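You operate a simulated robot arm through the tools that you are given. There is no shell and no other tool. Be economical: measure what you need, move in short steps, check, and stop when the job is done.

The job below is to be done with a simulated robot arm. You get a single attempt, and the scene is never put back.

TASK
Swap the empty core on the pay-out spindle for the waiting reel.
Fine: drag to 0 first, the core goes on peg C, the collar ends back on.

The check looks at the end state, three seconds after you hand in, the way a careful person would. Anything else that was tipped, shoved, dropped, spilled or broken makes it a failure.

THE ROBOT
A 7-joint arm with a two-finger parallel gripper on a trunk, on a base that drives. Base frame: it is fixed to the floor where the robot stands at the start and does not move with it; the origin is under the middle of the robot, x ahead of it, y to its left, z up; the surface under the hand at the start is at about z = 800. Readings come in mm, degrees, newtons and seconds.
With the tool pointing down near the work surface it reaches from about 300 to 740 mm from the robot's upright axis, wherever it stands. Its first joint turns from -115.0 to 115.0 degrees. Places, roughly: drag knob [500, -100, 1000]; part reel [500, -2500, 1000]; pay-out collar rest seat [600, 300, 900]; pay-out spindle seat [500, 100, 1100]; pay-out spindle seat nose [500, 100, 1100]; peg C seat [500, -1000, 1100]; reel with blue core [-2500, 250, 0]; reel with brown core [500, -1250, 1250]; reel with white core [-2500, 1000, 0]; reel with yellow core [-2500, 500, 0]; small reel with blue core (12x12x2 cm) [300, -1900, 900]; small reel with green core (12x12x3 cm) [300, -1600, 900]. Payload 3.91 kg.
Tool frame: the origin (TCP) lies between the finger pads and is the grasp point; the fingertips stand 30 mm ahead of it; z points along the fingers, y is the line along which they close. Largest opening 110 mm; finger width 20, thickness 10; the body of the gripper, 48 by 112 mm, starts 55 mm behind the TCP.
Orientation is told as [roll, pitch, yaw] about the base's x, y, z axes, in that order, counted from this pose: with the fingers straight down and closing along the base's y, the tool's x points along the base's -x, its y along +y and its z along -z.

THE INTERFACE
- The arm moves only by the tool move_arm. Its argument "motion" is a list that holds one entry, the list of rows, each a list of 6 numbers: the shift along the base's x, y, z in mm, then the turn, a rotation vector about the base's x, y, z in degrees. In form: [[[x, y, z, ax, ay, az], ...]]. A call has 1 to 12 rows; each row shifts and turns the commanded pose from where the row before left it. "claw" is the finger opening in mm, from 0 to 110, set as the call begins (left out, the last holds). Each row takes 0.2 s and may step no farther than 50 mm and 8.6 degrees from the row before; otherwise, or with a gripper value out of range, the whole call is refused. A pose out of reach is approached as far as the arm can. The call stops where the force on the tool passes 40 N (or 10 N more than at its start, if that is more) or the arm is blocked; 0.2 s more then pass. Each finger travels about 108 mm/s and halts on what it meets, pressing with about 31 N; the grip force reading is that of the motor and also rises with nothing between the fingers. The clock runs only during rows and for 0.2 s after the last one: add rows that do not move to give the fingers time. The reply holds the time, the measured pose of the TCP, the force on the tool along the base axes, the opening and the grip force, in the units named above and with some noise, with the torque about the TCP (base axes, N m) and any sound that the robot's microphone picked up.
- Cameras (640 x 400 px; columns grow to the right, rows downward): "scene" is now at [-15.4, 107.1, 1680.4]; the picture's right is [-0.64, -0.76, 0.00], its down [-0.58, 0.49, -0.66] and it looks along [0.50, -0.42, -0.75] (base axes); focal length 290 px, centre (320, 200). "wrist" rides on the gripper at [72, 17, -103] in the tool frame; the picture's right is [-0.23, 0.97, 0.00], its down [-0.76, -0.18, -0.62] and it looks along [-0.61, -0.14, 0.78] (tool axes); focal length 222 px, centre (320, 200). There is no depth. A picture from a camera that has moved, and an enlarged one, comes with that camera's place and axes in the base frame and with its lens. The place of the scene camera against the robot may be out by one fixed shift of up to 18 mm in any direction.
- camera(camera): a new picture of that camera. It takes no simulated time.
- lift_body(by): slides the trunk up (or, below 0, down) by that many mm; the arm and the scene camera ride with it, the base frame stays. It gives what a move gives, with no picture.
- base_move(legs): drives the robot by 1 to 6 legs, each [ahead, turn to the left] in mm and degrees, along the robot's own axes; the way and the turn of a leg run together, so that a leg with both is an arc; at most 1500 mm and 180 degrees a leg. The arm and the cameras ride along, it lands a little off, and it stops where it bumps. It gives what a move gives.
- pan_tilt(pan, tilt): turns the head with the scene camera to pan (to the left, within 155 degrees either way) and tilt (down, from -29 to 69), counted from straight ahead of the robot. It gives what a move gives.
- close_up(camera, box): a new picture of the part [left, top, right, bottom] of that camera's present view, enlarged. It takes no simulated time.
- sign_off(): hands the job in; it is judged then, once.

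Go step by step. Nothing tells you exact positions but the pictures and the camera data: compare them with the known pose of the tool, close in by small moves and look again before you grip or let go. The budget is 120 turns and 90 pictures, counting those below and the enlarged ones. Unless the task says otherwise, let go and move clear before handing in, and close with one line.

The tools are called after "Request:" by a JSON object that holds its "method" and its "body". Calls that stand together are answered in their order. move_arm: Moves the arm, as the interface text tells. Its arguments: {"type":"object","properties":{"motion":{"type":"array","items":{"type":"array","items":{"type":"array","items":{"type":"number"}}}},"claw":{"type":"number"}},"required":["motion"]} The other tools are called the same way: lift_body (by) slides the trunk up or down; base_move (legs) drives the base; pan_tilt (pan, tilt) turns the head that bears the scene camera; camera (camera) takes a picture; close_up (camera, box) takes an enlarged picture of a part of a camera's view; sign_off () hands the job in.

At the start:

```text
clock: 0.0
position: [395.0, -53.5, 1398.8]
tool_rot: [0.0, 0.0, -0.5]
ft_force: [-0.2, 0.5, -0.2]
moment: [0.02, -0.02, 0.01]
grip_width: 109.8
grip_force: 0.1
trunk travel left (down, up): [-800.0, 190.0]
robot x, y, heading: [0.2, 0.1, 0.1]
head pan, tilt: [-40.1, 49.0]
```

scene: 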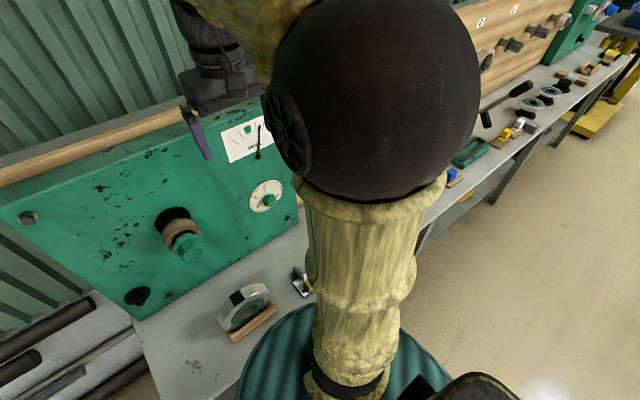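
wrist: 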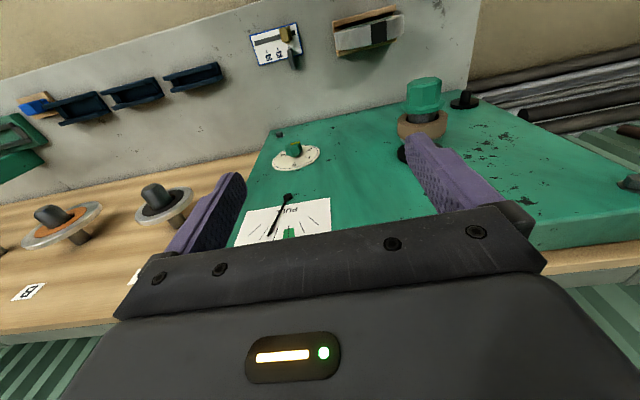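

I see a green machine with a spindle (green collar, brown core), a drag knob with a dial, and a peg board farther right. I'll look around with the head first.

Request:
{"method": "pan_tilt", "body": {"pan": 10, "tilt": 45}}

Request:
{"method": "camera", "body": {"camera": "scene"}}

Request:
{"method": "pan_tilt", "body": {"pan": -65, "tilt": 30}}

Request:
{"method": "camera", "body": {"camera": "scene"}}

```text
clock: 1.2
position: [395.3, -54.1, 1397.9]
tool_rot: [0.0, 0.0, -0.5]
ft_force: [-0.4, 0.0, -0.2]
moment: [0.01, 0.01, 0.02]
grip_width: 109.7
grip_force: 0.1
trunk travel left (down, up): [-800.0, 190.0]
robot x, y, heading: [0.6, 2.6, -0.1]
head pan, tilt: [10.0, 45.0]
```

```text
87 pictures are left
camera scene: at [5.2, 171.4, 1686.0], right [0.17, -0.98, 0.0], down [-0.7, -0.12, -0.71], along [0.7, 0.12, -0.71], focal length 290 px, centre (320, 200)
```

scene: 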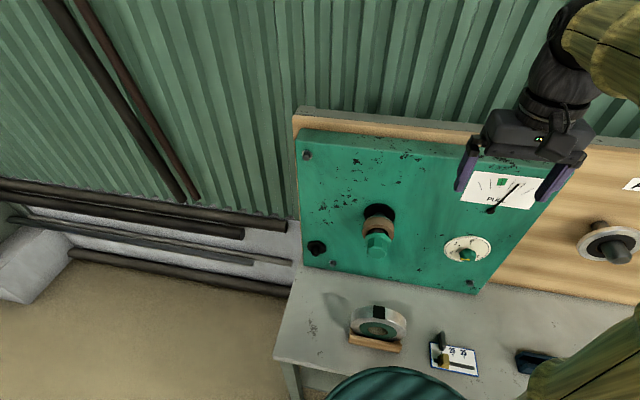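

```text
clock: 2.6
position: [394.2, -53.0, 1397.9]
tool_rot: [0.1, 0.0, -0.5]
ft_force: [-0.7, 0.4, 0.1]
moment: [-0.02, -0.02, -0.01]
grip_width: 110.1
grip_force: 0.1
trunk travel left (down, up): [-800.0, 190.0]
robot x, y, heading: [-2.1, -1.0, 0.0]
head pan, tilt: [-65.0, 30.0]
```

```text
86 pictures are left
camera scene: at [-36.6, 75.5, 1708.6], right [-0.91, -0.42, 0.0], down [-0.21, 0.45, -0.87], along [0.37, -0.78, -0.5], focal length 290 px, centre (320, 200)
```

scene: 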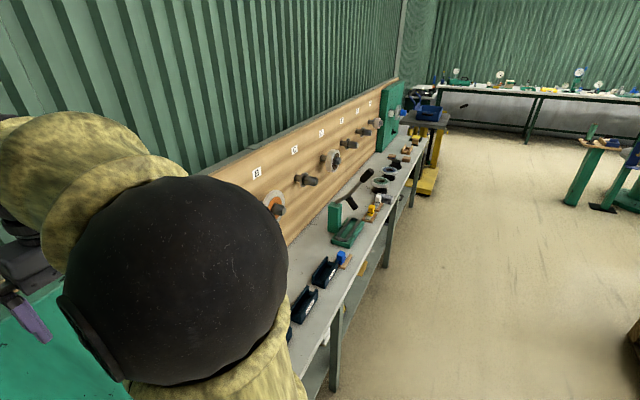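

The spindle axis points toward the robot (-x). I'll zoom into the details.

Request:
{"method": "pan_tilt", "body": {"pan": 5, "tilt": 50}}

Request:
{"method": "close_up", "body": {"camera": "scene", "box": [260, 80, 580, 280]}}

Request:
{"method": "close_up", "body": {"camera": "scene", "box": [300, 220, 540, 370]}}

Request:
{"method": "close_up", "body": {"camera": "wrist", "box": [0, 130, 240, 280]}}

```text
clock: 4.1
position: [394.9, -53.4, 1398.5]
tool_rot: [-0.1, 0.0, -0.5]
ft_force: [-0.2, 0.2, 0.7]
moment: [-0.05, 0.02, 0.0]
grip_width: 110.2
grip_force: 0.0
trunk travel left (down, up): [-800.0, 190.0]
robot x, y, heading: [-1.2, 0.5, 0.1]
head pan, tilt: [5.0, 50.0]
```

```text
2.00 times, centred on (420, 180) of scene
camera zoom: at [1.8, 164.0, 1679.1], right [0.09, -1.0, 0.0], down [-0.76, -0.07, -0.64], along [0.64, 0.06, -0.77], focal length 580 px, centre (120, 240)
```

zoom: 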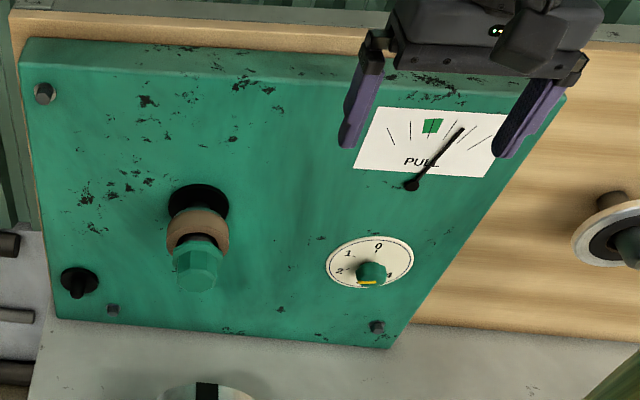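

```text
2.67 times, centred on (420, 295) of scene
camera zoom: at [1.8, 164.0, 1679.1], right [0.09, -1.0, 0.0], down [-0.76, -0.07, -0.64], along [0.64, 0.06, -0.77], focal length 774 px, centre (53, -53)
```

zoom: 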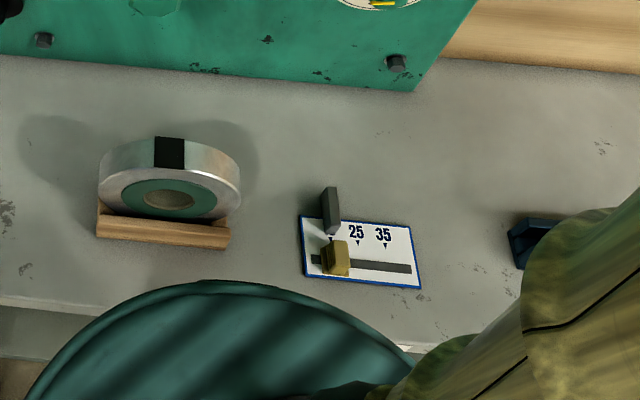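

```text
2.67 times, centred on (120, 205) of wrist
camera zoom: at [323.4, -35.8, 1502.1], right [0.24, 0.97, 0.0], down [0.76, -0.18, 0.62], along [0.61, -0.15, -0.78], focal length 592 px, centre (853, 187)
```

zoom: 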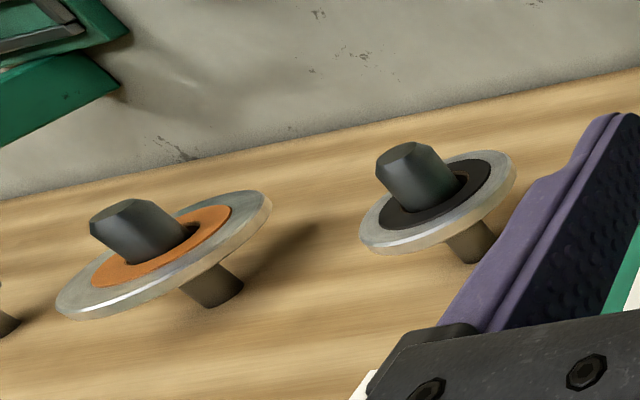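

The waiting reel (green core) lies in a wooden cradle below the spindle. The collar rest is probably the black stub at lower left, and the drag knob points away from 0. I'll turn the tool horizontal (fingers toward +x) in front of the panel.

Request:
{"method": "move_arm", "body": {"motion": [[[-8, 0, -10, 0, -8.2, 0], [-8, 0, -10, 0, -8.2, 0], [-8, 0, -10, 0, -8.2, 0], [-8, 0, -10, 0, -8.2, 0], [-8, 0, -10, 0, -8.2, 0], [-8, 0, -10, 0, -8.2, 0], [-8, 0, -10, 0, -8.2, 0], [-8, 0, -10, 0, -8.2, 0], [-8, 0, -10, 0, -8.2, 0], [-8, 0, -10, 0, -8.2, 0], [-8, 0, -10, 0, -8, 0], [0, 0, 0, 0, 0, 0]]]}}

Request:
{"method": "camera", "body": {"camera": "wrist"}}

Request:
{"method": "camera", "body": {"camera": "scene"}}

```text
clock: 6.7
position: [412.2, -18.1, 1312.5]
tool_rot: [3.6, -55.6, -1.0]
ft_force: [-1.4, 0.2, -1.0]
moment: [0.0, 0.0, 0.0]
grip_width: 110.2
grip_force: 0.0
out of reach, approached as far as the arm can: row 4, 5, 6, 7, 8, 9, 10, 11
trunk travel left (down, up): [-800.0, 190.0]
robot x, y, heading: [0.6, -0.8, -0.1]
head pan, tilt: [5.0, 50.0]
```

```text
82 pictures are left
camera wrist: at [286.4, -6.3, 1312.9], right [0.1, 0.97, 0.22], down [-0.08, -0.21, 0.97], along [0.99, -0.11, 0.05], focal length 222 px, centre (320, 200)
```

wrist: 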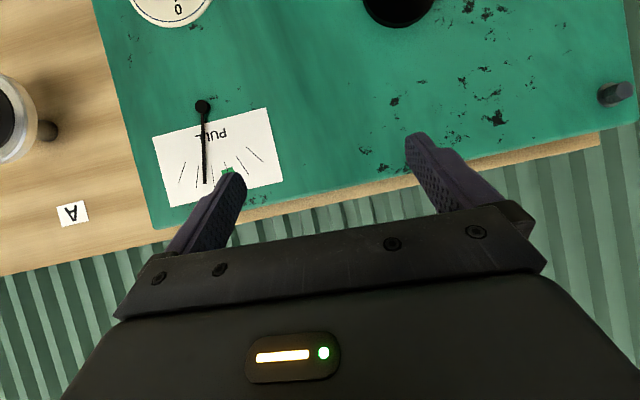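

```text
81 pictures are left
camera scene: at [1.7, 164.4, 1679.0], right [0.09, -1.0, 0.0], down [-0.76, -0.07, -0.64], along [0.64, 0.06, -0.77], focal length 290 px, centre (320, 200)
```

scene: 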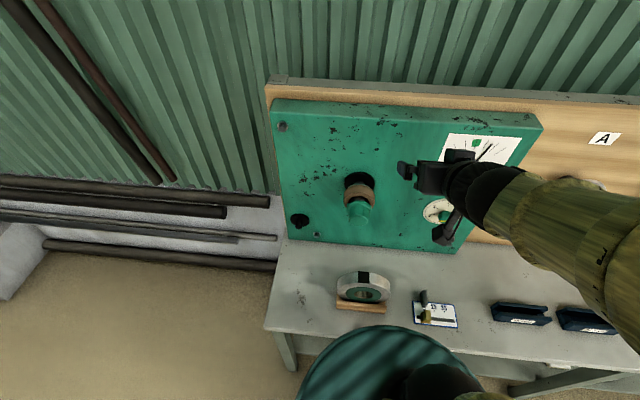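

The horizontal pose is too close to the body, so I'll back the base up and continue the rotation.

Request:
{"method": "base_move", "body": {"legs": [[-220, 0]]}}

Request:
{"method": "move_arm", "body": {"motion": [[[10, 0, -15, 0, -8.4, 0], [10, 0, -15, 0, -8.4, 0], [10, 0, -15, 0, -8.4, 0], [10, 0, -15, 0, -8.4, 0], [10, 0, -15, 0, 0, 0], [0, 0, -15, 0, 0, 0], [0, 0, 0, 0, 0, 0]]]}}

Request:
{"method": "camera", "body": {"camera": "wrist"}}

```text
clock: 8.6
position: [188.2, -19.6, 1313.4]
tool_rot: [3.5, -55.6, -1.0]
ft_force: [0.0, -0.3, 0.9]
moment: [-0.02, -0.02, 0.0]
grip_width: 109.9
grip_force: 0.1
trunk travel left (down, up): [-800.0, 190.0]
robot x, y, heading: [-224.8, 2.7, -0.2]
head pan, tilt: [5.0, 50.0]
```

```text
clock: 10.2
position: [310.5, -47.3, 1277.2]
tool_rot: [38.2, -89.0, -35.2]
ft_force: [0.0, 0.0, -0.3]
moment: [0.02, 0.02, 0.0]
grip_width: 110.1
grip_force: 0.0
out of reach, approached as far as the arm can: row 1, 2, 3, 4, 5
trunk travel left (down, up): [-800.0, 190.0]
robot x, y, heading: [-224.1, -0.4, 0.0]
head pan, tilt: [5.0, 50.0]
```

```text
80 pictures are left
camera wrist: at [206.0, -35.0, 1207.1], right [-0.05, 0.97, 0.24], down [-0.6, -0.22, 0.77], along [0.8, -0.11, 0.59], focal length 222 px, centre (320, 200)
```

wrist: 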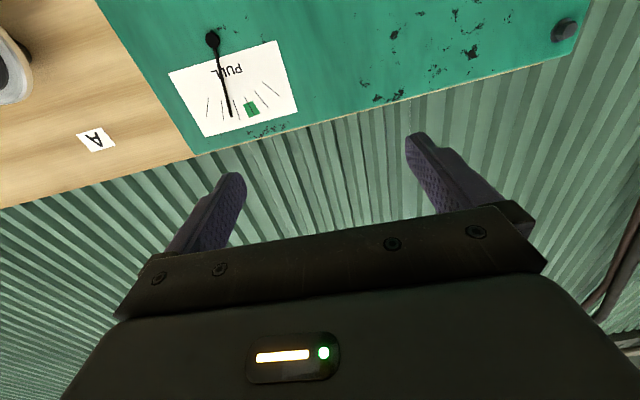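

Tool is now nearly horizontal. I'll trim the orientation and lower the trunk to reach spindle and knob height.

Request:
{"method": "lift_body", "body": {"by": -220}}

Request:
{"method": "move_arm", "body": {"motion": [[[0, -20, 0, -0.6, -0.8, -3], [0, -40, -20, 0, 0, 0], [0, -20, -20, 0, 0, 0], [0, 0, 0, 0, 0, 0]]]}}

Request:
{"method": "camera", "body": {"camera": "wrist"}}

Request:
{"method": "camera", "body": {"camera": "scene"}}

```text
clock: 12.5
position: [311.7, -46.3, 1056.8]
tool_rot: [36.9, -88.9, -33.9]
ft_force: [-0.7, 0.9, -0.4]
moment: [-0.01, 0.04, 0.03]
grip_width: 110.0
grip_force: 0.0
trunk travel left (down, up): [-580.0, 410.0]
robot x, y, heading: [-220.4, -1.2, 0.1]
head pan, tilt: [5.0, 50.0]
```

```text
clock: 13.5
position: [312.5, -128.0, 1015.4]
tool_rot: [-5.4, -90.0, 5.2]
ft_force: [-0.4, 0.4, -0.4]
moment: [-0.05, -0.01, -0.05]
grip_width: 110.2
grip_force: 0.0
trunk travel left (down, up): [-580.0, 410.0]
robot x, y, heading: [-222.4, -1.8, -0.3]
head pan, tilt: [5.0, 50.0]
```

```text
79 pictures are left
camera wrist: at [208.4, -110.6, 943.3], right [0.0, 0.97, 0.23], down [-0.62, -0.18, 0.76], along [0.78, -0.14, 0.61], focal length 222 px, centre (320, 200)
```

wrist: 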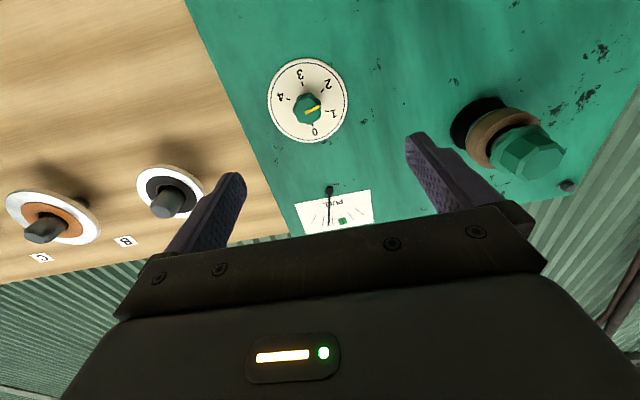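

```text
78 pictures are left
camera scene: at [-220.4, 164.5, 1459.0], right [0.09, -1.0, 0.0], down [-0.76, -0.07, -0.64], along [0.64, 0.05, -0.77], focal length 290 px, centre (320, 200)
```

scene: 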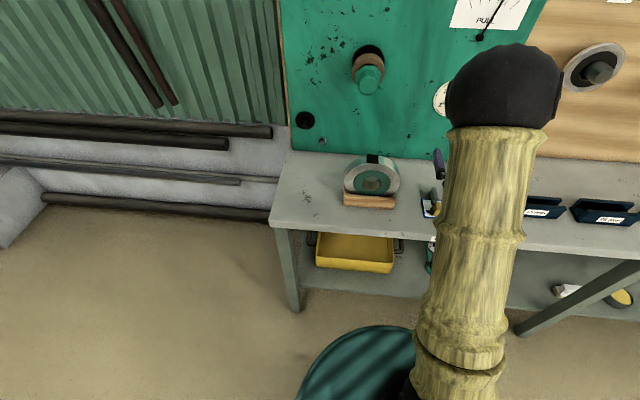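

The wrist view is upside down. Orange is on peg B and C is empty. I'll zoom in on the dial and the spindle.

Request:
{"method": "close_up", "body": {"camera": "wrist", "box": [240, 40, 400, 140]}}

Request:
{"method": "close_up", "body": {"camera": "wrist", "box": [420, 80, 620, 205]}}

```text
4.00 times, centred on (320, 90) of wrist
camera zoom: at [208.4, -110.6, 943.3], right [0.0, 0.97, 0.23], down [-0.62, -0.18, 0.76], along [0.78, -0.14, 0.61], focal length 888 px, centre (320, 640)
```

zoom: 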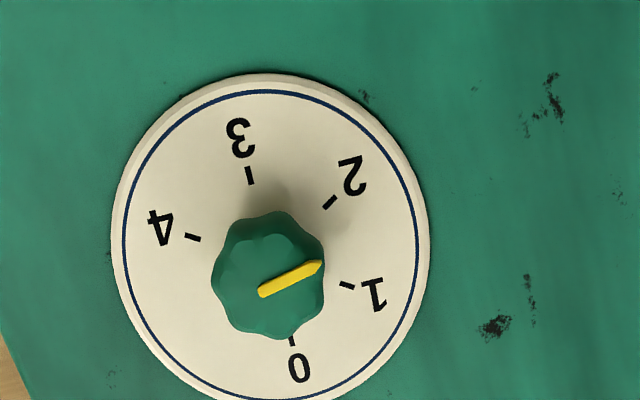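

```text
3.20 times, centred on (520, 142) of wrist
camera zoom: at [208.4, -110.6, 943.3], right [0.0, 0.97, 0.23], down [-0.62, -0.18, 0.76], along [0.78, -0.14, 0.61], focal length 711 px, centre (-320, 384)
```

zoom: 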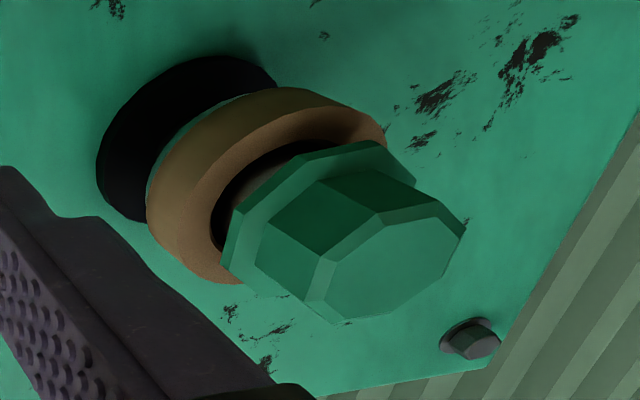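

The dial reads about 1.7 (ticks every 60°, 0 at the top), with the knob centre near y=-146, z=1028. I'll pre-rotate the hand -51° about x and centre on the knob so I can turn it by about 101°.

Request:
{"method": "move_arm", "body": {"motion": [[[0, -3, 2, -8.5, 0, 0], [0, -3, 2, -8.5, 0, 0], [0, -3, 2, -8.5, 0, 0], [0, -3, 2, -8.5, 0, 0], [0, -3, 2, -8.5, 0, 0], [0, -3, 3, -8.5, 0, 0], [0, 0, 0, 0, 0, 0]]], "claw": 60}}

Request:
{"method": "camera", "body": {"camera": "wrist"}}

```text
clock: 15.1
position: [312.4, -143.8, 1029.1]
tool_rot: [-90.0, -38.9, 90.1]
ft_force: [-0.5, 0.1, -0.1]
moment: [-0.01, 0.01, -0.01]
grip_width: 60.2
grip_force: 0.0
trunk travel left (down, up): [-580.0, 410.0]
robot x, y, heading: [-222.2, -3.8, -0.2]
head pan, tilt: [5.0, 50.0]
```

```text
75 pictures are left
camera wrist: at [208.9, -190.0, 971.5], right [0.0, 0.79, -0.62], down [-0.62, 0.48, 0.62], along [0.78, 0.38, 0.49], focal length 222 px, centre (320, 200)
```

wrist: 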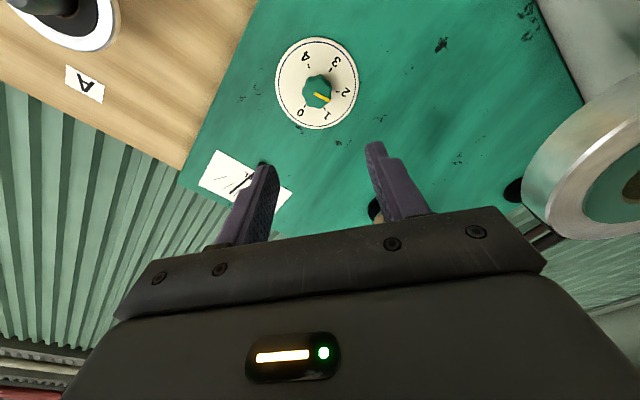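

Request:
{"method": "close_up", "body": {"camera": "wrist", "box": [240, 30, 400, 130]}}

```text
4.00 times, centred on (320, 80) of wrist
camera zoom: at [208.9, -190.0, 971.5], right [0.0, 0.79, -0.62], down [-0.62, 0.48, 0.62], along [0.78, 0.38, 0.49], focal length 888 px, centre (320, 680)
```

zoom: 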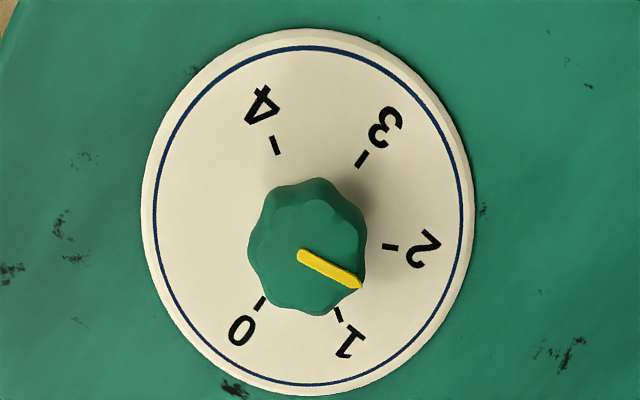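

Triangulating gives the panel at x≈553, the knob face at x≈525 and the knob axis at y≈-149, z≈1032. I'll advance with open fingers to the knob.

Request:
{"method": "move_arm", "body": {"motion": [[[40, -2, 1, 0, 0, 0], [40, -2, 1, 0, 0, 0], [40, -1, 1, 0, 0, 0], [30, 0, 0, 0, 0, 0], [15, 0, 0, 0, 0, 0], [0, 0, 0, 0, 0, 0]]]}}

Request:
{"method": "camera", "body": {"camera": "wrist"}}

```text
clock: 16.5
position: [477.9, -150.0, 1031.5]
tool_rot: [-89.5, -39.0, 89.9]
ft_force: [0.1, -0.7, -1.3]
moment: [-0.02, 0.0, -0.01]
grip_width: 59.9
grip_force: 0.1
trunk travel left (down, up): [-580.0, 410.0]
robot x, y, heading: [-222.4, -3.6, -0.2]
head pan, tilt: [5.0, 50.0]
```

```text
73 pictures are left
camera wrist: at [373.8, -195.6, 974.8], right [-0.01, 0.79, -0.61], down [-0.62, 0.48, 0.62], along [0.78, 0.38, 0.49], focal length 222 px, centre (320, 200)
```

wrist: 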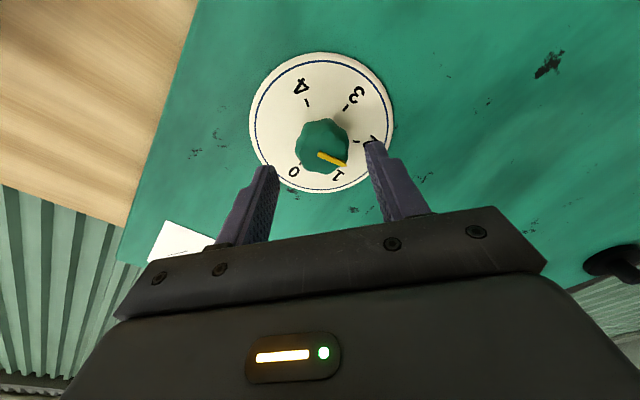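

Request:
{"method": "move_arm", "body": {"motion": [[[15, 0, 0, 0, 0, 0], [15, 0, 0, 0, 0, 0], [4, 0, 0, 0, 0, 0], [0, 0, 0, 0, 0, 0]]]}}

Request:
{"method": "camera", "body": {"camera": "wrist"}}

```text
clock: 17.5
position: [511.0, -151.9, 1033.3]
tool_rot: [-89.3, -39.2, 89.8]
ft_force: [-0.4, -0.6, -0.3]
moment: [0.02, 0.0, 0.02]
grip_width: 60.1
grip_force: 0.0
trunk travel left (down, up): [-580.0, 410.0]
robot x, y, heading: [-224.3, -0.6, -0.1]
head pan, tilt: [5.0, 50.0]
```

```text
72 pictures are left
camera wrist: at [407.1, -196.9, 976.0], right [-0.01, 0.79, -0.61], down [-0.62, 0.48, 0.62], along [0.78, 0.38, 0.49], focal length 222 px, centre (320, 200)
```

wrist: 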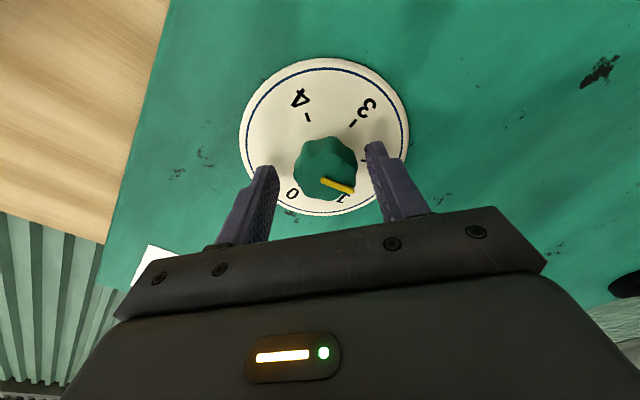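

Aligned within a few mm; closing on the knob.

Request:
{"method": "move_arm", "body": {"motion": [[[0, 0, -2, 0, 0, 0], [0, 0, 0, 0, 0, 0], [0, 0, 0, 0, 0, 0]]], "claw": 20}}

```text
clock: 18.3
position: [511.6, -149.1, 1030.1]
tool_rot: [-89.1, -39.1, 89.8]
ft_force: [-9.5, 15.9, -18.2]
moment: [0.02, -0.68, 0.03]
grip_width: 38.7
grip_force: 44.8
trunk travel left (down, up): [-580.0, 410.0]
robot x, y, heading: [-224.9, 0.0, -0.0]
head pan, tilt: [5.0, 50.0]
```

Request:
{"method": "move_arm", "body": {"motion": [[[0, 1.5, -1.8, 0, 0, 0], [0, 0, 0, 8, 0, 0], [0, 0, 0, 0, 0, 0]]]}}

```text
clock: 19.1
position: [509.5, -148.6, 1030.2]
tool_rot: [-89.6, -47.0, 89.7]
ft_force: [-10.9, 19.4, -25.2]
moment: [-0.03, -0.74, -0.05]
grip_width: 38.4
grip_force: 45.5
out of reach, approached as far as the arm can: row 1
trunk travel left (down, up): [-580.0, 410.0]
robot x, y, heading: [-220.3, -2.7, -0.1]
head pan, tilt: [5.0, 50.0]
```

Row 1 reported out of reach, so the base is a bit far. I'll release, back off, drive 80 mm closer, and check the knob.

Request:
{"method": "move_arm", "body": {"motion": [[[0, 0, 0, 0, 0, 0], [0, 0, 0, 0, 0, 0], [-30, 0, 0, 0, 0, 0], [-45, 0, 0, 0, 0, 0], [-45, 0, 0, 0, 0, 0], [-45, 0, 0, 0, 0, 0], [0, 0, 0, 0, 0, 0]]], "claw": 60}}

Request:
{"method": "base_move", "body": {"legs": [[80, 0]]}}

Request:
{"method": "camera", "body": {"camera": "wrist"}}

```text
clock: 20.7
position: [345.4, -151.5, 1033.7]
tool_rot: [-89.9, -47.0, 89.9]
ft_force: [-0.3, 0.5, -1.0]
moment: [-0.02, 0.0, -0.01]
grip_width: 59.8
grip_force: 0.1
trunk travel left (down, up): [-580.0, 410.0]
robot x, y, heading: [-222.9, 1.8, 0.0]
head pan, tilt: [5.0, 50.0]
```

```text
clock: 21.8
position: [427.8, -151.8, 1033.9]
tool_rot: [-90.0, -47.0, 89.8]
ft_force: [0.8, -0.2, 0.2]
moment: [-0.02, -0.02, 0.0]
grip_width: 60.2
grip_force: 0.1
trunk travel left (down, up): [-580.0, 410.0]
robot x, y, heading: [-142.6, 1.6, 0.1]
head pan, tilt: [5.0, 50.0]
```

```text
71 pictures are left
camera wrist: at [323.4, -189.5, 968.8], right [0.0, 0.87, -0.5], down [-0.62, 0.39, 0.68], along [0.78, 0.31, 0.54], focal length 222 px, centre (320, 200)
```

wrist: 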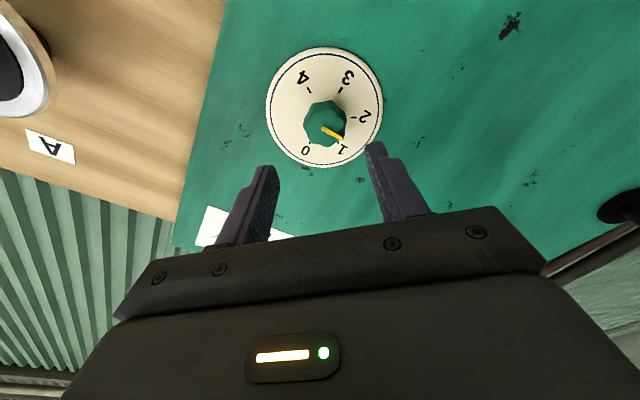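

The knob did turn a little. I'll go in again, better centred (y≈-147, z≈1028.5), and turn it.

Request:
{"method": "move_arm", "body": {"motion": [[[30, 4.5, -5, 0, 0, 0], [30, 0, 0, 0, 0, 0], [21, 0, 0, 0, 0, 0], [0, 0, 0, 0, 0, 0]]]}}

Request:
{"method": "move_arm", "body": {"motion": [[[0, 0, 0, 0, 0, 0], [0, 0, 0, 0, 0, 0]]], "claw": 25}}

```text
clock: 22.8
position: [506.2, -147.7, 1026.2]
tool_rot: [-89.9, -47.0, 89.8]
ft_force: [0.2, -0.5, 0.0]
moment: [0.01, 0.02, 0.0]
grip_width: 59.9
grip_force: 0.1
trunk travel left (down, up): [-580.0, 410.0]
robot x, y, heading: [-139.0, -1.5, 0.1]
head pan, tilt: [5.0, 50.0]
```

```text
clock: 23.4
position: [506.6, -151.3, 1027.9]
tool_rot: [-90.4, -46.9, 89.9]
ft_force: [8.0, -8.8, 11.2]
moment: [0.04, -0.52, -1.36]
grip_width: 38.1
grip_force: 45.1
trunk travel left (down, up): [-580.0, 410.0]
robot x, y, heading: [-142.3, -0.7, -0.2]
head pan, tilt: [5.0, 50.0]
```

Request:
{"method": "move_arm", "body": {"motion": [[[0, -1.5, 1.5, 0, 0, 0], [0, 0, 0, 8, 0, 0], [0, 0, 0, 8, 0, 0], [0, 0, 0, 8, 0, 0], [0, 0, 0, 8, 0, 0], [0, 0, 0, 8, 0, 0], [0, 0, 0, 0, 0, 0]]]}}

Request:
{"method": "camera", "body": {"camera": "wrist"}}

```text
clock: 25.0
position: [506.2, -150.2, 1026.9]
tool_rot: [-83.9, -87.1, 83.8]
ft_force: [-10.5, 3.1, -10.9]
moment: [0.01, 0.05, -0.51]
grip_width: 38.2
grip_force: 44.6
trunk travel left (down, up): [-580.0, 410.0]
robot x, y, heading: [-139.8, -0.6, -0.0]
head pan, tilt: [5.0, 50.0]
```

```text
70 pictures are left
camera wrist: at [403.1, -135.7, 955.5], right [0.0, 0.98, 0.18], down [-0.62, -0.14, 0.77], along [0.79, -0.11, 0.61], focal length 222 px, centre (320, 200)
```

wrist: 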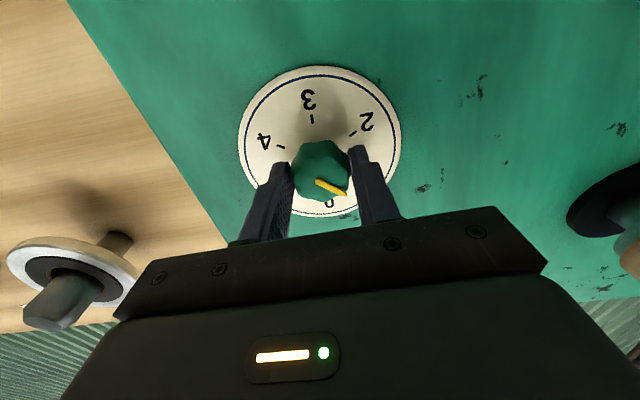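

The knob follows the turn. Continuing toward 0.

Request:
{"method": "move_arm", "body": {"motion": [[[0, 0, 0, 8, 0, 0], [0, 0, 0, 8, 0, 0], [0, 0, 0, 8, 0, 0], [0, 0, 0, 8, 0, 0], [0, 0, 0, 8, 0, 0], [0, 0, 0, 0, 0, 0]]]}}

Request:
{"method": "close_up", "body": {"camera": "wrist", "box": [200, 60, 440, 210]}}

```text
clock: 26.4
position: [506.7, -147.7, 1028.6]
tool_rot: [89.4, -53.0, -89.5]
ft_force: [-11.9, 11.7, -21.5]
moment: [0.04, 1.07, -0.26]
grip_width: 37.9
grip_force: 45.0
trunk travel left (down, up): [-580.0, 410.0]
robot x, y, heading: [-144.3, -1.3, -0.1]
head pan, tilt: [5.0, 50.0]
```

```text
2.67 times, centred on (320, 135) of wrist
camera zoom: at [403.5, -90.8, 982.1], right [0.0, 0.64, 0.77], down [-0.62, -0.6, 0.5], along [0.78, -0.48, 0.39], focal length 592 px, centre (320, 373)
```

zoom: 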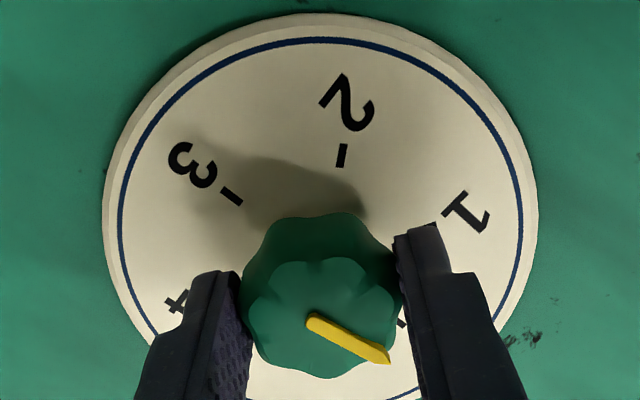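

About 8° remain.

Request:
{"method": "move_arm", "body": {"motion": [[[0, 1, -1, 4, 0, 0], [0, 0, 0, 4, 0, 0], [0, 0, 0, 0, 0, 0]]]}}

Request:
{"method": "move_arm", "body": {"motion": [[[0, 0, 0, 0, 0, 0], [0, 0, 0, 0, 0, 0], [-30, 0, 0, 0, 0, 0], [-40, 0, 0, 0, 0, 0], [-45, 0, 0, 0, 0, 0], [-45, 0, 0, 0, 0, 0], [0, 0, 0, 0, 0, 0]]], "claw": 60}}

Request:
{"method": "close_up", "body": {"camera": "wrist", "box": [200, 30, 440, 180]}}

```text
clock: 27.2
position: [506.5, -148.4, 1028.6]
tool_rot: [89.7, -45.0, -89.8]
ft_force: [-14.0, 9.5, -17.3]
moment: [0.01, 0.85, -0.6]
grip_width: 37.8
grip_force: 44.9
trunk travel left (down, up): [-580.0, 410.0]
robot x, y, heading: [-142.8, -2.3, -0.1]
head pan, tilt: [5.0, 50.0]
```

```text
clock: 28.8
position: [354.2, -157.5, 1028.0]
tool_rot: [90.0, -45.0, -89.8]
ft_force: [0.5, -0.4, 0.3]
moment: [0.03, -0.02, 0.01]
grip_width: 59.9
grip_force: 0.1
out of reach, approached as far as the arm can: row 6
trunk travel left (down, up): [-580.0, 410.0]
robot x, y, heading: [-141.0, -0.5, -0.6]
head pan, tilt: [5.0, 50.0]
```

```text
2.67 times, centred on (320, 105) of wrist
camera zoom: at [252.2, -93.4, 990.3], right [0.0, 0.53, 0.85], down [-0.62, -0.67, 0.41], along [0.78, -0.53, 0.33], focal length 592 px, centre (320, 453)
```

zoom: 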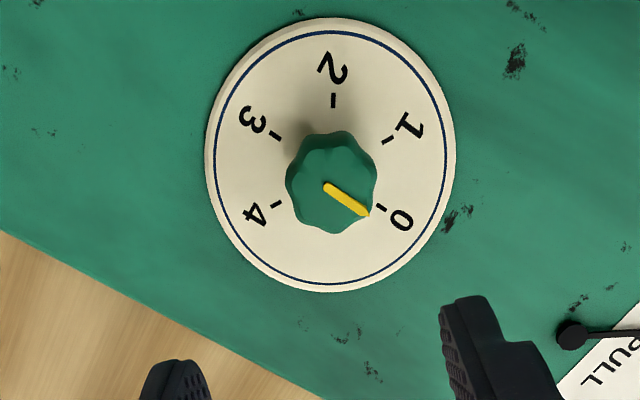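

The drag pointer is on 0. Next is the collar, near (434,110,1124). I'll back up 100 mm, level the roll and look.

Request:
{"method": "base_move", "body": {"legs": [[-100, 0]]}}

Request:
{"method": "move_arm", "body": {"motion": [[[0, 25, 8, -8.2, 0, 0], [0, 25, 8, -8.2, 0, 0], [0, 25, 8, -8.2, 0, 0], [0, 25, 8, -8.2, 0, 0], [0, 25, 8, -8.2, 0, 0], [0, 25, 8, -4, 0, 0], [0, 25, 8, 0, 0, 0], [0, 25, 8, 0, 0, 0], [0, 25, 8, 0, 0, 0], [0, 25, 8, 0, 0, 0], [10, 17, 15, 0, 0, 0], [0, 0, 0, 0, 0, 0]]], "claw": 90}}

Request:
{"method": "camera", "body": {"camera": "wrist"}}

```text
clock: 30.1
position: [254.7, -155.6, 1029.2]
tool_rot: [89.9, -45.0, -89.9]
ft_force: [0.8, 0.6, 0.1]
moment: [-0.01, 0.01, -0.03]
grip_width: 60.2
grip_force: 0.0
trunk travel left (down, up): [-580.0, 410.0]
robot x, y, heading: [-238.6, -0.2, 0.0]
head pan, tilt: [5.0, 50.0]
```

```text
clock: 32.6
position: [300.6, 96.6, 1133.2]
tool_rot: [4.3, -89.8, -4.1]
ft_force: [-0.1, -0.1, 0.0]
moment: [-0.01, -0.03, -0.02]
grip_width: 89.8
grip_force: 0.1
out of reach, approached as far as the arm can: row 1, 2, 3, 4, 5
trunk travel left (down, up): [-580.0, 410.0]
robot x, y, heading: [-238.6, -4.3, 0.1]
head pan, tilt: [5.0, 50.0]
```

```text
67 pictures are left
camera wrist: at [197.2, 113.1, 1061.0], right [0.0, 0.97, 0.23], down [-0.62, -0.18, 0.76], along [0.78, -0.14, 0.6], focal length 222 px, centre (320, 200)
```

wrist: 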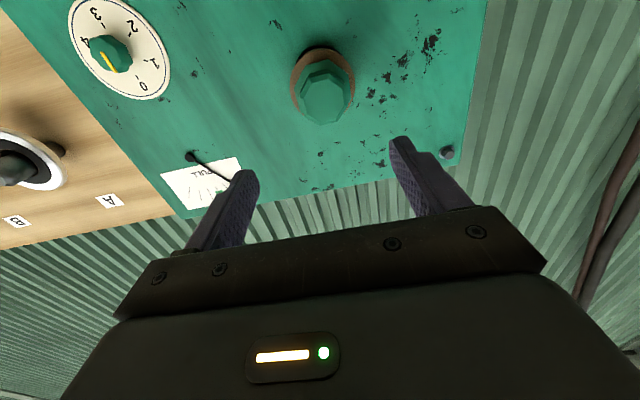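

Request:
{"method": "close_up", "body": {"camera": "wrist", "box": [260, 30, 400, 130]}}

Request:
{"method": "close_up", "body": {"camera": "scene", "box": [280, 20, 440, 120]}}

```text
4.00 times, centred on (330, 80) of wrist
camera zoom: at [197.2, 113.1, 1061.0], right [0.0, 0.97, 0.23], down [-0.62, -0.18, 0.76], along [0.78, -0.14, 0.6], focal length 888 px, centre (280, 680)
```

zoom: 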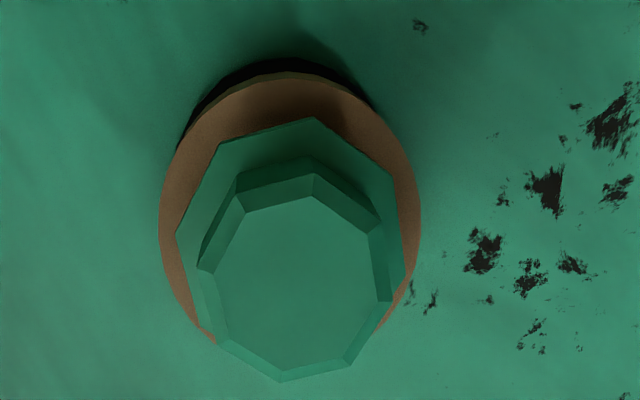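

```text
4.00 times, centred on (360, 70) of scene
camera zoom: at [-241.3, 164.3, 1459.1], right [0.09, -1.0, 0.0], down [-0.76, -0.07, -0.64], along [0.64, 0.05, -0.77], focal length 1160 px, centre (160, 720)
```

zoom: 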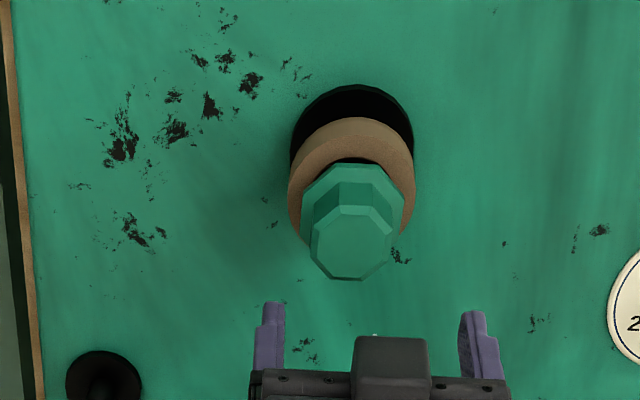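

The collar face is at about (428,105,1120), with flats left/right, 42 mm across. I'll approach centred.

Request:
{"method": "move_arm", "body": {"motion": [[[20, 8, -13, 0, 0, 0], [35, 0, 0, 0, 0, 0], [35, 0, 0, 0, 0, 0], [0, 0, 0, 0, 0, 0]]], "claw": 75}}

Request:
{"method": "camera", "body": {"camera": "wrist"}}

Request:
{"method": "close_up", "body": {"camera": "scene", "box": [280, 20, 440, 120]}}

```text
clock: 33.6
position: [389.0, 103.4, 1119.4]
tool_rot: [5.5, -89.8, -5.6]
ft_force: [0.0, 0.1, -0.3]
moment: [-0.02, -0.01, -0.02]
grip_width: 75.0
grip_force: 0.0
trunk travel left (down, up): [-580.0, 410.0]
robot x, y, heading: [-243.7, 1.9, -0.2]
head pan, tilt: [5.0, 50.0]
```

```text
64 pictures are left
camera wrist: at [286.2, 121.0, 1048.6], right [0.0, 0.97, 0.23], down [-0.62, -0.18, 0.76], along [0.78, -0.14, 0.6], focal length 222 px, centre (320, 200)
```

wrist: 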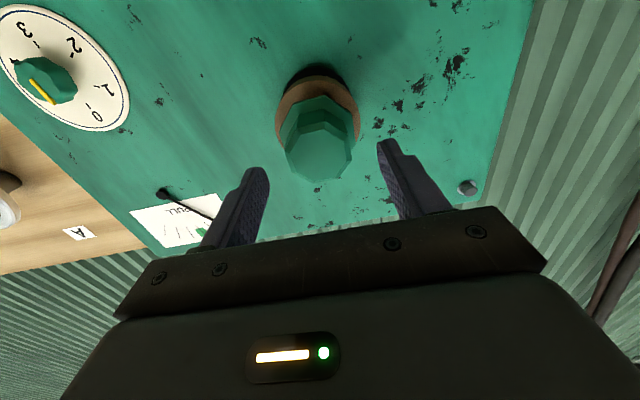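

```text
4.00 times, centred on (360, 70) of scene
camera zoom: at [-241.2, 164.3, 1459.1], right [0.09, -1.0, 0.0], down [-0.76, -0.07, -0.64], along [0.64, 0.06, -0.77], focal length 1160 px, centre (160, 720)
```

zoom: 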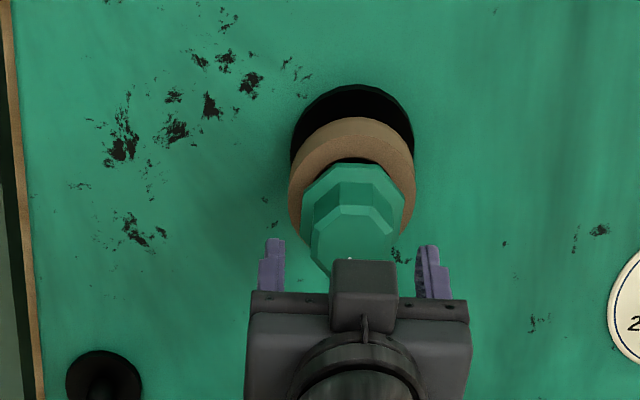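

Centred. Advance 33 mm and grip.

Request:
{"method": "move_arm", "body": {"motion": [[[17, 0, 0, 0, 0, 0], [16, 1, 0, 0, 0, 0], [0, 0, 0, 0, 0, 0]]]}}

Request:
{"method": "move_arm", "body": {"motion": [[[0, 0, 0, 0, 0, 0], [0, 0, 0, 0, 0, 0], [0, 0, 0, 0, 0, 0]]], "claw": 25}}

Request:
{"method": "camera", "body": {"camera": "wrist"}}

```text
clock: 34.5
position: [423.7, 106.7, 1120.2]
tool_rot: [3.7, -89.8, -3.6]
ft_force: [0.3, -0.9, -0.6]
moment: [-0.01, -0.01, 0.0]
grip_width: 75.2
grip_force: 0.0
trunk travel left (down, up): [-580.0, 410.0]
robot x, y, heading: [-243.5, -1.9, 0.1]
head pan, tilt: [5.0, 50.0]
```

```text
clock: 35.2
position: [422.8, 103.4, 1121.1]
tool_rot: [28.4, -89.8, -28.5]
ft_force: [0.7, -12.6, 0.0]
moment: [-0.06, -0.09, -1.16]
grip_width: 45.9
grip_force: 31.5
trunk travel left (down, up): [-580.0, 410.0]
robot x, y, heading: [-244.4, -3.0, -0.2]
head pan, tilt: [5.0, 50.0]
```

```text
62 pictures are left
camera wrist: at [320.3, 120.6, 1048.7], right [0.0, 0.97, 0.23], down [-0.62, -0.18, 0.76], along [0.78, -0.15, 0.6], focal length 222 px, centre (320, 200)
```

wrist: 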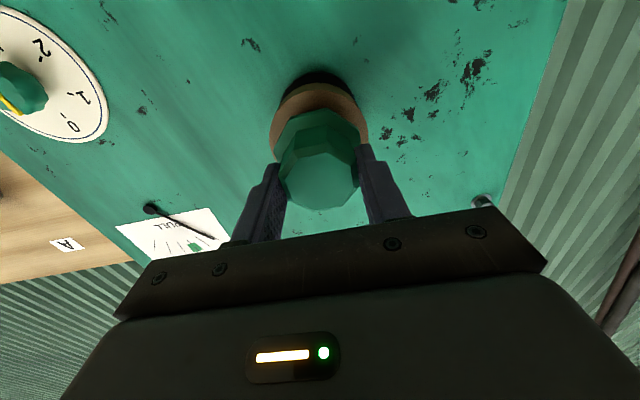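

Gripped. Relax sideways and pull straight out in small steps.

Request:
{"method": "move_arm", "body": {"motion": [[[0, -2, 0, 0, 0, 0], [-5, 0, 0, 0, 0, 0], [-8, 0, 0, 0, 0, 0], [0, 0, 0, 0, 0, 0]]]}}

Request:
{"method": "camera", "body": {"camera": "wrist"}}

```text
clock: 36.2
position: [411.8, 105.6, 1118.5]
tool_rot: [-0.9, -89.8, 1.1]
ft_force: [0.0, -0.4, -1.4]
moment: [-0.03, 0.1, -0.02]
grip_width: 45.4
grip_force: 31.5
trunk travel left (down, up): [-580.0, 410.0]
robot x, y, heading: [-244.3, 0.9, -0.2]
head pan, tilt: [5.0, 50.0]
```

```text
61 pictures are left
camera wrist: at [308.1, 121.6, 1047.4], right [0.0, 0.97, 0.23], down [-0.62, -0.18, 0.76], along [0.78, -0.14, 0.6], focal length 222 px, centre (320, 200)
```

wrist: 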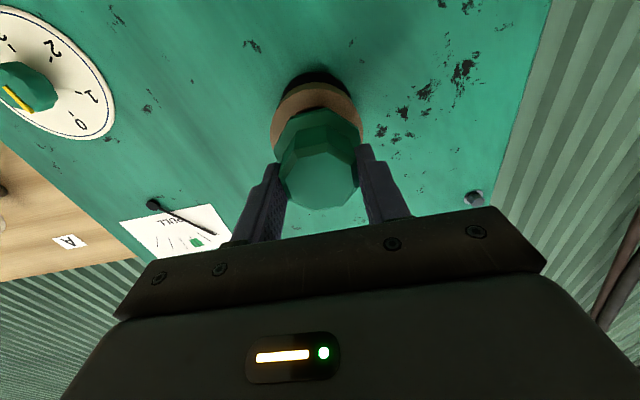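

The collar slides freely. Pulling it fully off.

Request:
{"method": "move_arm", "body": {"motion": [[[-20, 0, 0, 0, 0, 0], [-25, 0, 0, 0, 0, 0], [-25, 0, 0, 0, 0, 0], [-25, 0, 0, 0, 0, 0], [0, 0, 0, 0, 0, 0]]]}}

Request:
{"method": "camera", "body": {"camera": "wrist"}}

Request:
{"method": "close_up", "body": {"camera": "scene", "box": [240, 0, 480, 150]}}

```text
clock: 37.5
position: [316.7, 103.3, 1119.9]
tool_rot: [0.5, -89.7, -0.5]
ft_force: [0.2, -0.1, 0.2]
moment: [0.04, 0.05, 0.01]
grip_width: 45.4
grip_force: 31.0
trunk travel left (down, up): [-580.0, 410.0]
robot x, y, heading: [-241.8, -0.7, -0.1]
head pan, tilt: [5.0, 50.0]
```

```text
60 pictures are left
camera wrist: at [213.1, 119.8, 1048.0], right [0.0, 0.97, 0.23], down [-0.62, -0.18, 0.76], along [0.78, -0.14, 0.6], focal length 222 px, centre (320, 200)
```

wrist: 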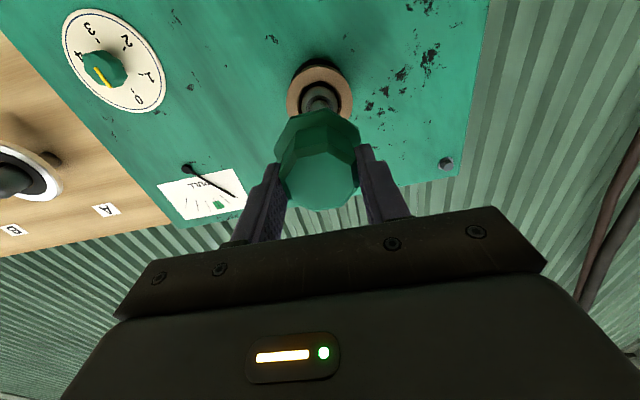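

```text
2.67 times, centred on (360, 75) of scene
camera zoom: at [-241.2, 164.4, 1459.0], right [0.09, -1.0, 0.0], down [-0.76, -0.07, -0.64], along [0.64, 0.05, -0.77], focal length 774 px, centre (213, 533)
```

zoom: 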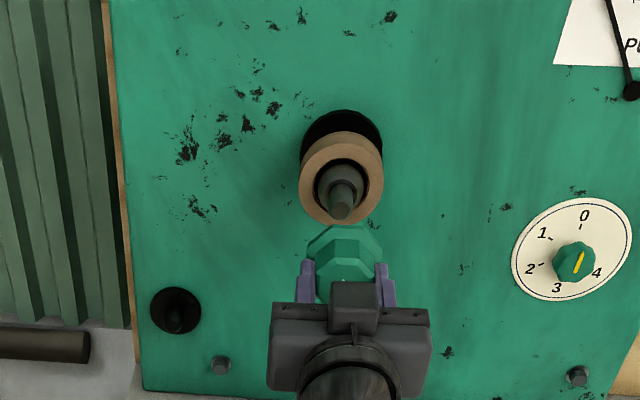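

The collar is off. The rest stub is near (y≈276, z≈920). I'll move there with a 45° roll so the camera keeps off the table.

Request:
{"method": "lift_body", "body": {"by": -120}}

Request:
{"method": "move_arm", "body": {"motion": [[[0, 20, -8, 8, 0, 0], [0, 20, -8, 8, 0, 0], [0, 20, -8, 8, 0, 0], [0, 20, -8, 8, 0, 0], [0, 20, -8, 8, 0, 0], [0, 20, -8, 5, 0, 0], [0, 20, -8, 0, 0, 0], [0, 20, -8, 0, 0, 0], [0, 13, -10, 0, 0, 0], [0, 0, 0, 0, 0, 0]]]}}

Request:
{"method": "camera", "body": {"camera": "wrist"}}

Request:
{"method": "camera", "body": {"camera": "scene"}}

```text
clock: 39.0
position: [316.1, 102.3, 999.8]
tool_rot: [2.6, -89.8, -2.5]
ft_force: [0.5, -0.1, 0.0]
moment: [0.01, 0.06, 0.02]
grip_width: 45.4
grip_force: 31.3
trunk travel left (down, up): [-460.0, 530.0]
robot x, y, heading: [-245.7, -1.3, -0.2]
head pan, tilt: [5.0, 50.0]
```

```text
clock: 41.1
position: [316.7, 275.8, 926.1]
tool_rot: [89.7, -45.1, -89.7]
ft_force: [0.0, -0.9, 0.0]
moment: [0.0, 0.07, 0.01]
grip_width: 45.5
grip_force: 30.8
trunk travel left (down, up): [-460.0, 530.0]
robot x, y, heading: [-243.2, -1.9, -0.0]
head pan, tilt: [5.0, 50.0]
```

```text
58 pictures are left
camera wrist: at [213.3, 338.8, 886.9], right [0.0, 0.53, 0.85], down [-0.62, -0.67, 0.41], along [0.78, -0.53, 0.33], focal length 222 px, centre (320, 200)
```

wrist: 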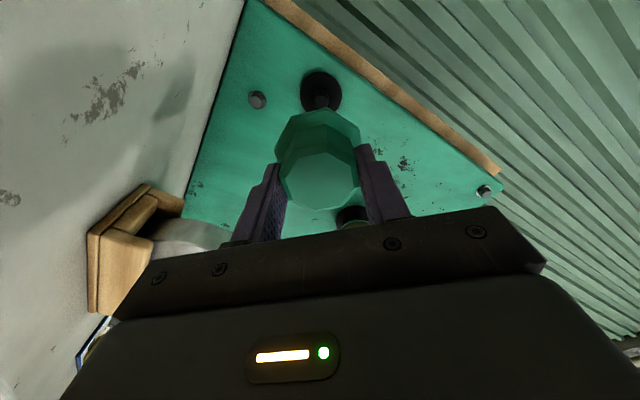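

```text
57 pictures are left
camera scene: at [-241.2, 164.5, 1339.0], right [0.09, -1.0, 0.0], down [-0.76, -0.07, -0.64], along [0.64, 0.05, -0.77], focal length 290 px, centre (320, 200)
```

scene: 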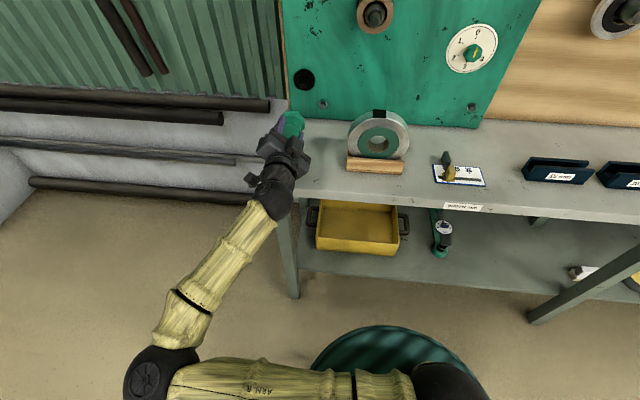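

Request:
{"method": "close_up", "body": {"camera": "wrist", "box": [270, 50, 370, 112]}}

```text
6.40 times, centred on (320, 81) of wrist
camera zoom: at [213.3, 338.8, 886.9], right [0.0, 0.53, 0.85], down [-0.62, -0.67, 0.41], along [0.78, -0.53, 0.33], focal length 1422 px, centre (320, 962)
```

zoom: 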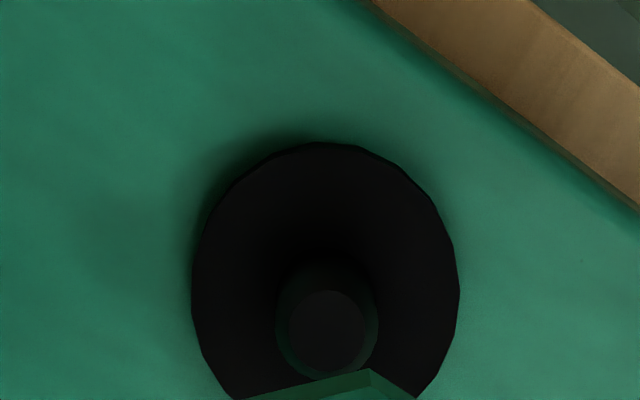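

The stub is nearly coaxial with the collar. I'll drive forward 70 mm for reach, then check again.

Request:
{"method": "base_move", "body": {"legs": [[70, 0]]}}

Request:
{"method": "move_arm", "body": {"motion": [[[0, 0, 1.5, 0, 0, 0], [0, 0, 0, 0, 0, 0]]]}}

Request:
{"method": "close_up", "body": {"camera": "wrist", "box": [240, 50, 400, 150]}}

Request:
{"method": "close_up", "body": {"camera": "scene", "box": [240, 50, 400, 150]}}

```text
clock: 42.2
position: [388.3, 277.9, 925.6]
tool_rot: [89.8, -45.0, -89.6]
ft_force: [-0.6, -0.3, -0.3]
moment: [0.01, 0.03, -0.02]
grip_width: 45.6
grip_force: 30.7
trunk travel left (down, up): [-460.0, 530.0]
robot x, y, heading: [-171.9, -2.5, 0.3]
head pan, tilt: [5.0, 50.0]
```

```text
clock: 42.8
position: [387.6, 275.5, 926.6]
tool_rot: [89.8, -45.1, -89.6]
ft_force: [-0.3, 0.7, 0.3]
moment: [0.01, 0.05, 0.02]
grip_width: 45.3
grip_force: 31.5
trunk travel left (down, up): [-460.0, 530.0]
robot x, y, heading: [-172.8, -2.7, -0.2]
head pan, tilt: [5.0, 50.0]
```

```text
4.00 times, centred on (320, 100) of wrist
camera zoom: at [284.1, 339.0, 888.4], right [0.0, 0.53, 0.85], down [-0.62, -0.67, 0.41], along [0.78, -0.53, 0.33], focal length 888 px, centre (320, 600)
```

zoom: 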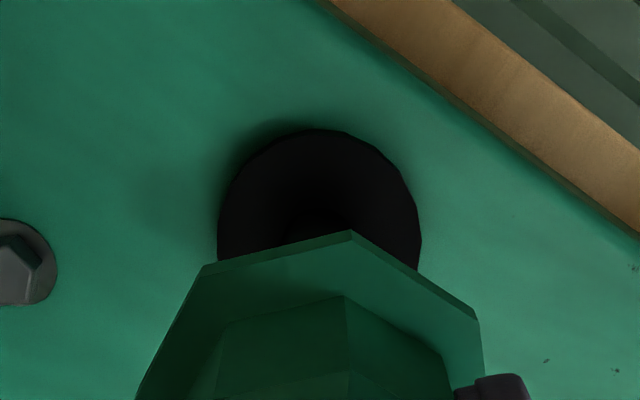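

```text
4.00 times, centred on (320, 100) of scene
camera zoom: at [-170.1, 164.5, 1339.0], right [0.09, -1.0, 0.0], down [-0.76, -0.07, -0.64], along [0.64, 0.06, -0.77], focal length 1160 px, centre (320, 600)
```

zoom: 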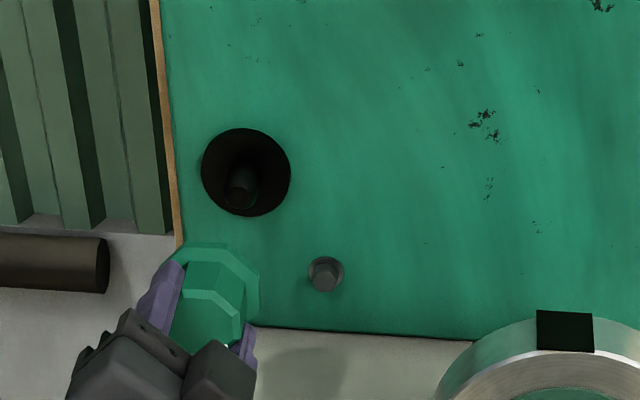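

Both views line up. Advancing onto the stub.

Request:
{"method": "move_arm", "body": {"motion": [[[20, 0, 0, 0, 0, 0], [20, 0, 0, 0, 0, 0], [12, 0, 0, 0, 0, 0], [0, 0, 0, 0, 0, 0]]]}}

Request:
{"method": "close_up", "body": {"camera": "wrist", "box": [240, 50, 400, 150]}}

Request:
{"method": "close_up", "body": {"camera": "scene", "box": [240, 50, 400, 150]}}

```text
clock: 43.8
position: [439.1, 275.7, 925.1]
tool_rot: [89.8, -45.0, -89.6]
ft_force: [0.7, -0.1, -0.5]
moment: [0.02, 0.06, 0.01]
grip_width: 45.5
grip_force: 30.7
trunk travel left (down, up): [-460.0, 530.0]
robot x, y, heading: [-171.3, -1.9, -0.0]
head pan, tilt: [5.0, 50.0]
```

```text
4.00 times, centred on (320, 100) of wrist
camera zoom: at [335.8, 338.6, 887.4], right [0.0, 0.53, 0.85], down [-0.62, -0.67, 0.41], along [0.78, -0.53, 0.33], focal length 888 px, centre (320, 600)
```

zoom: 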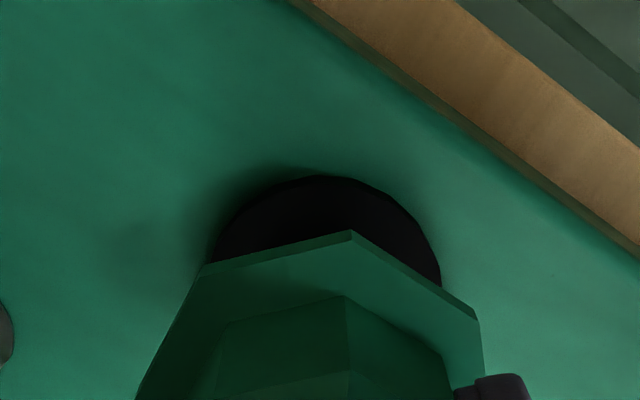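

```text
4.00 times, centred on (320, 100) of scene
camera zoom: at [-170.0, 164.5, 1339.0], right [0.09, -1.0, 0.0], down [-0.76, -0.07, -0.64], along [0.64, 0.06, -0.77], focal length 1160 px, centre (320, 600)
```

zoom: 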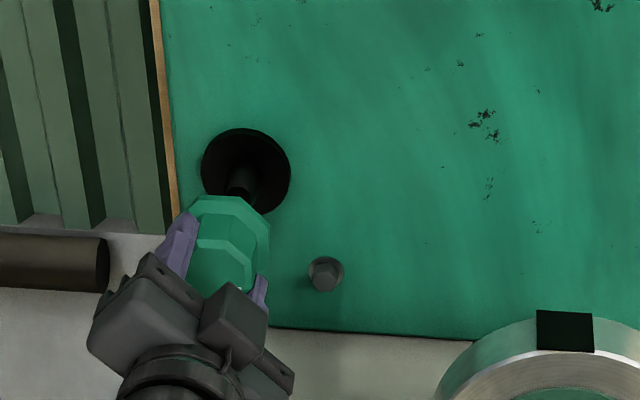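

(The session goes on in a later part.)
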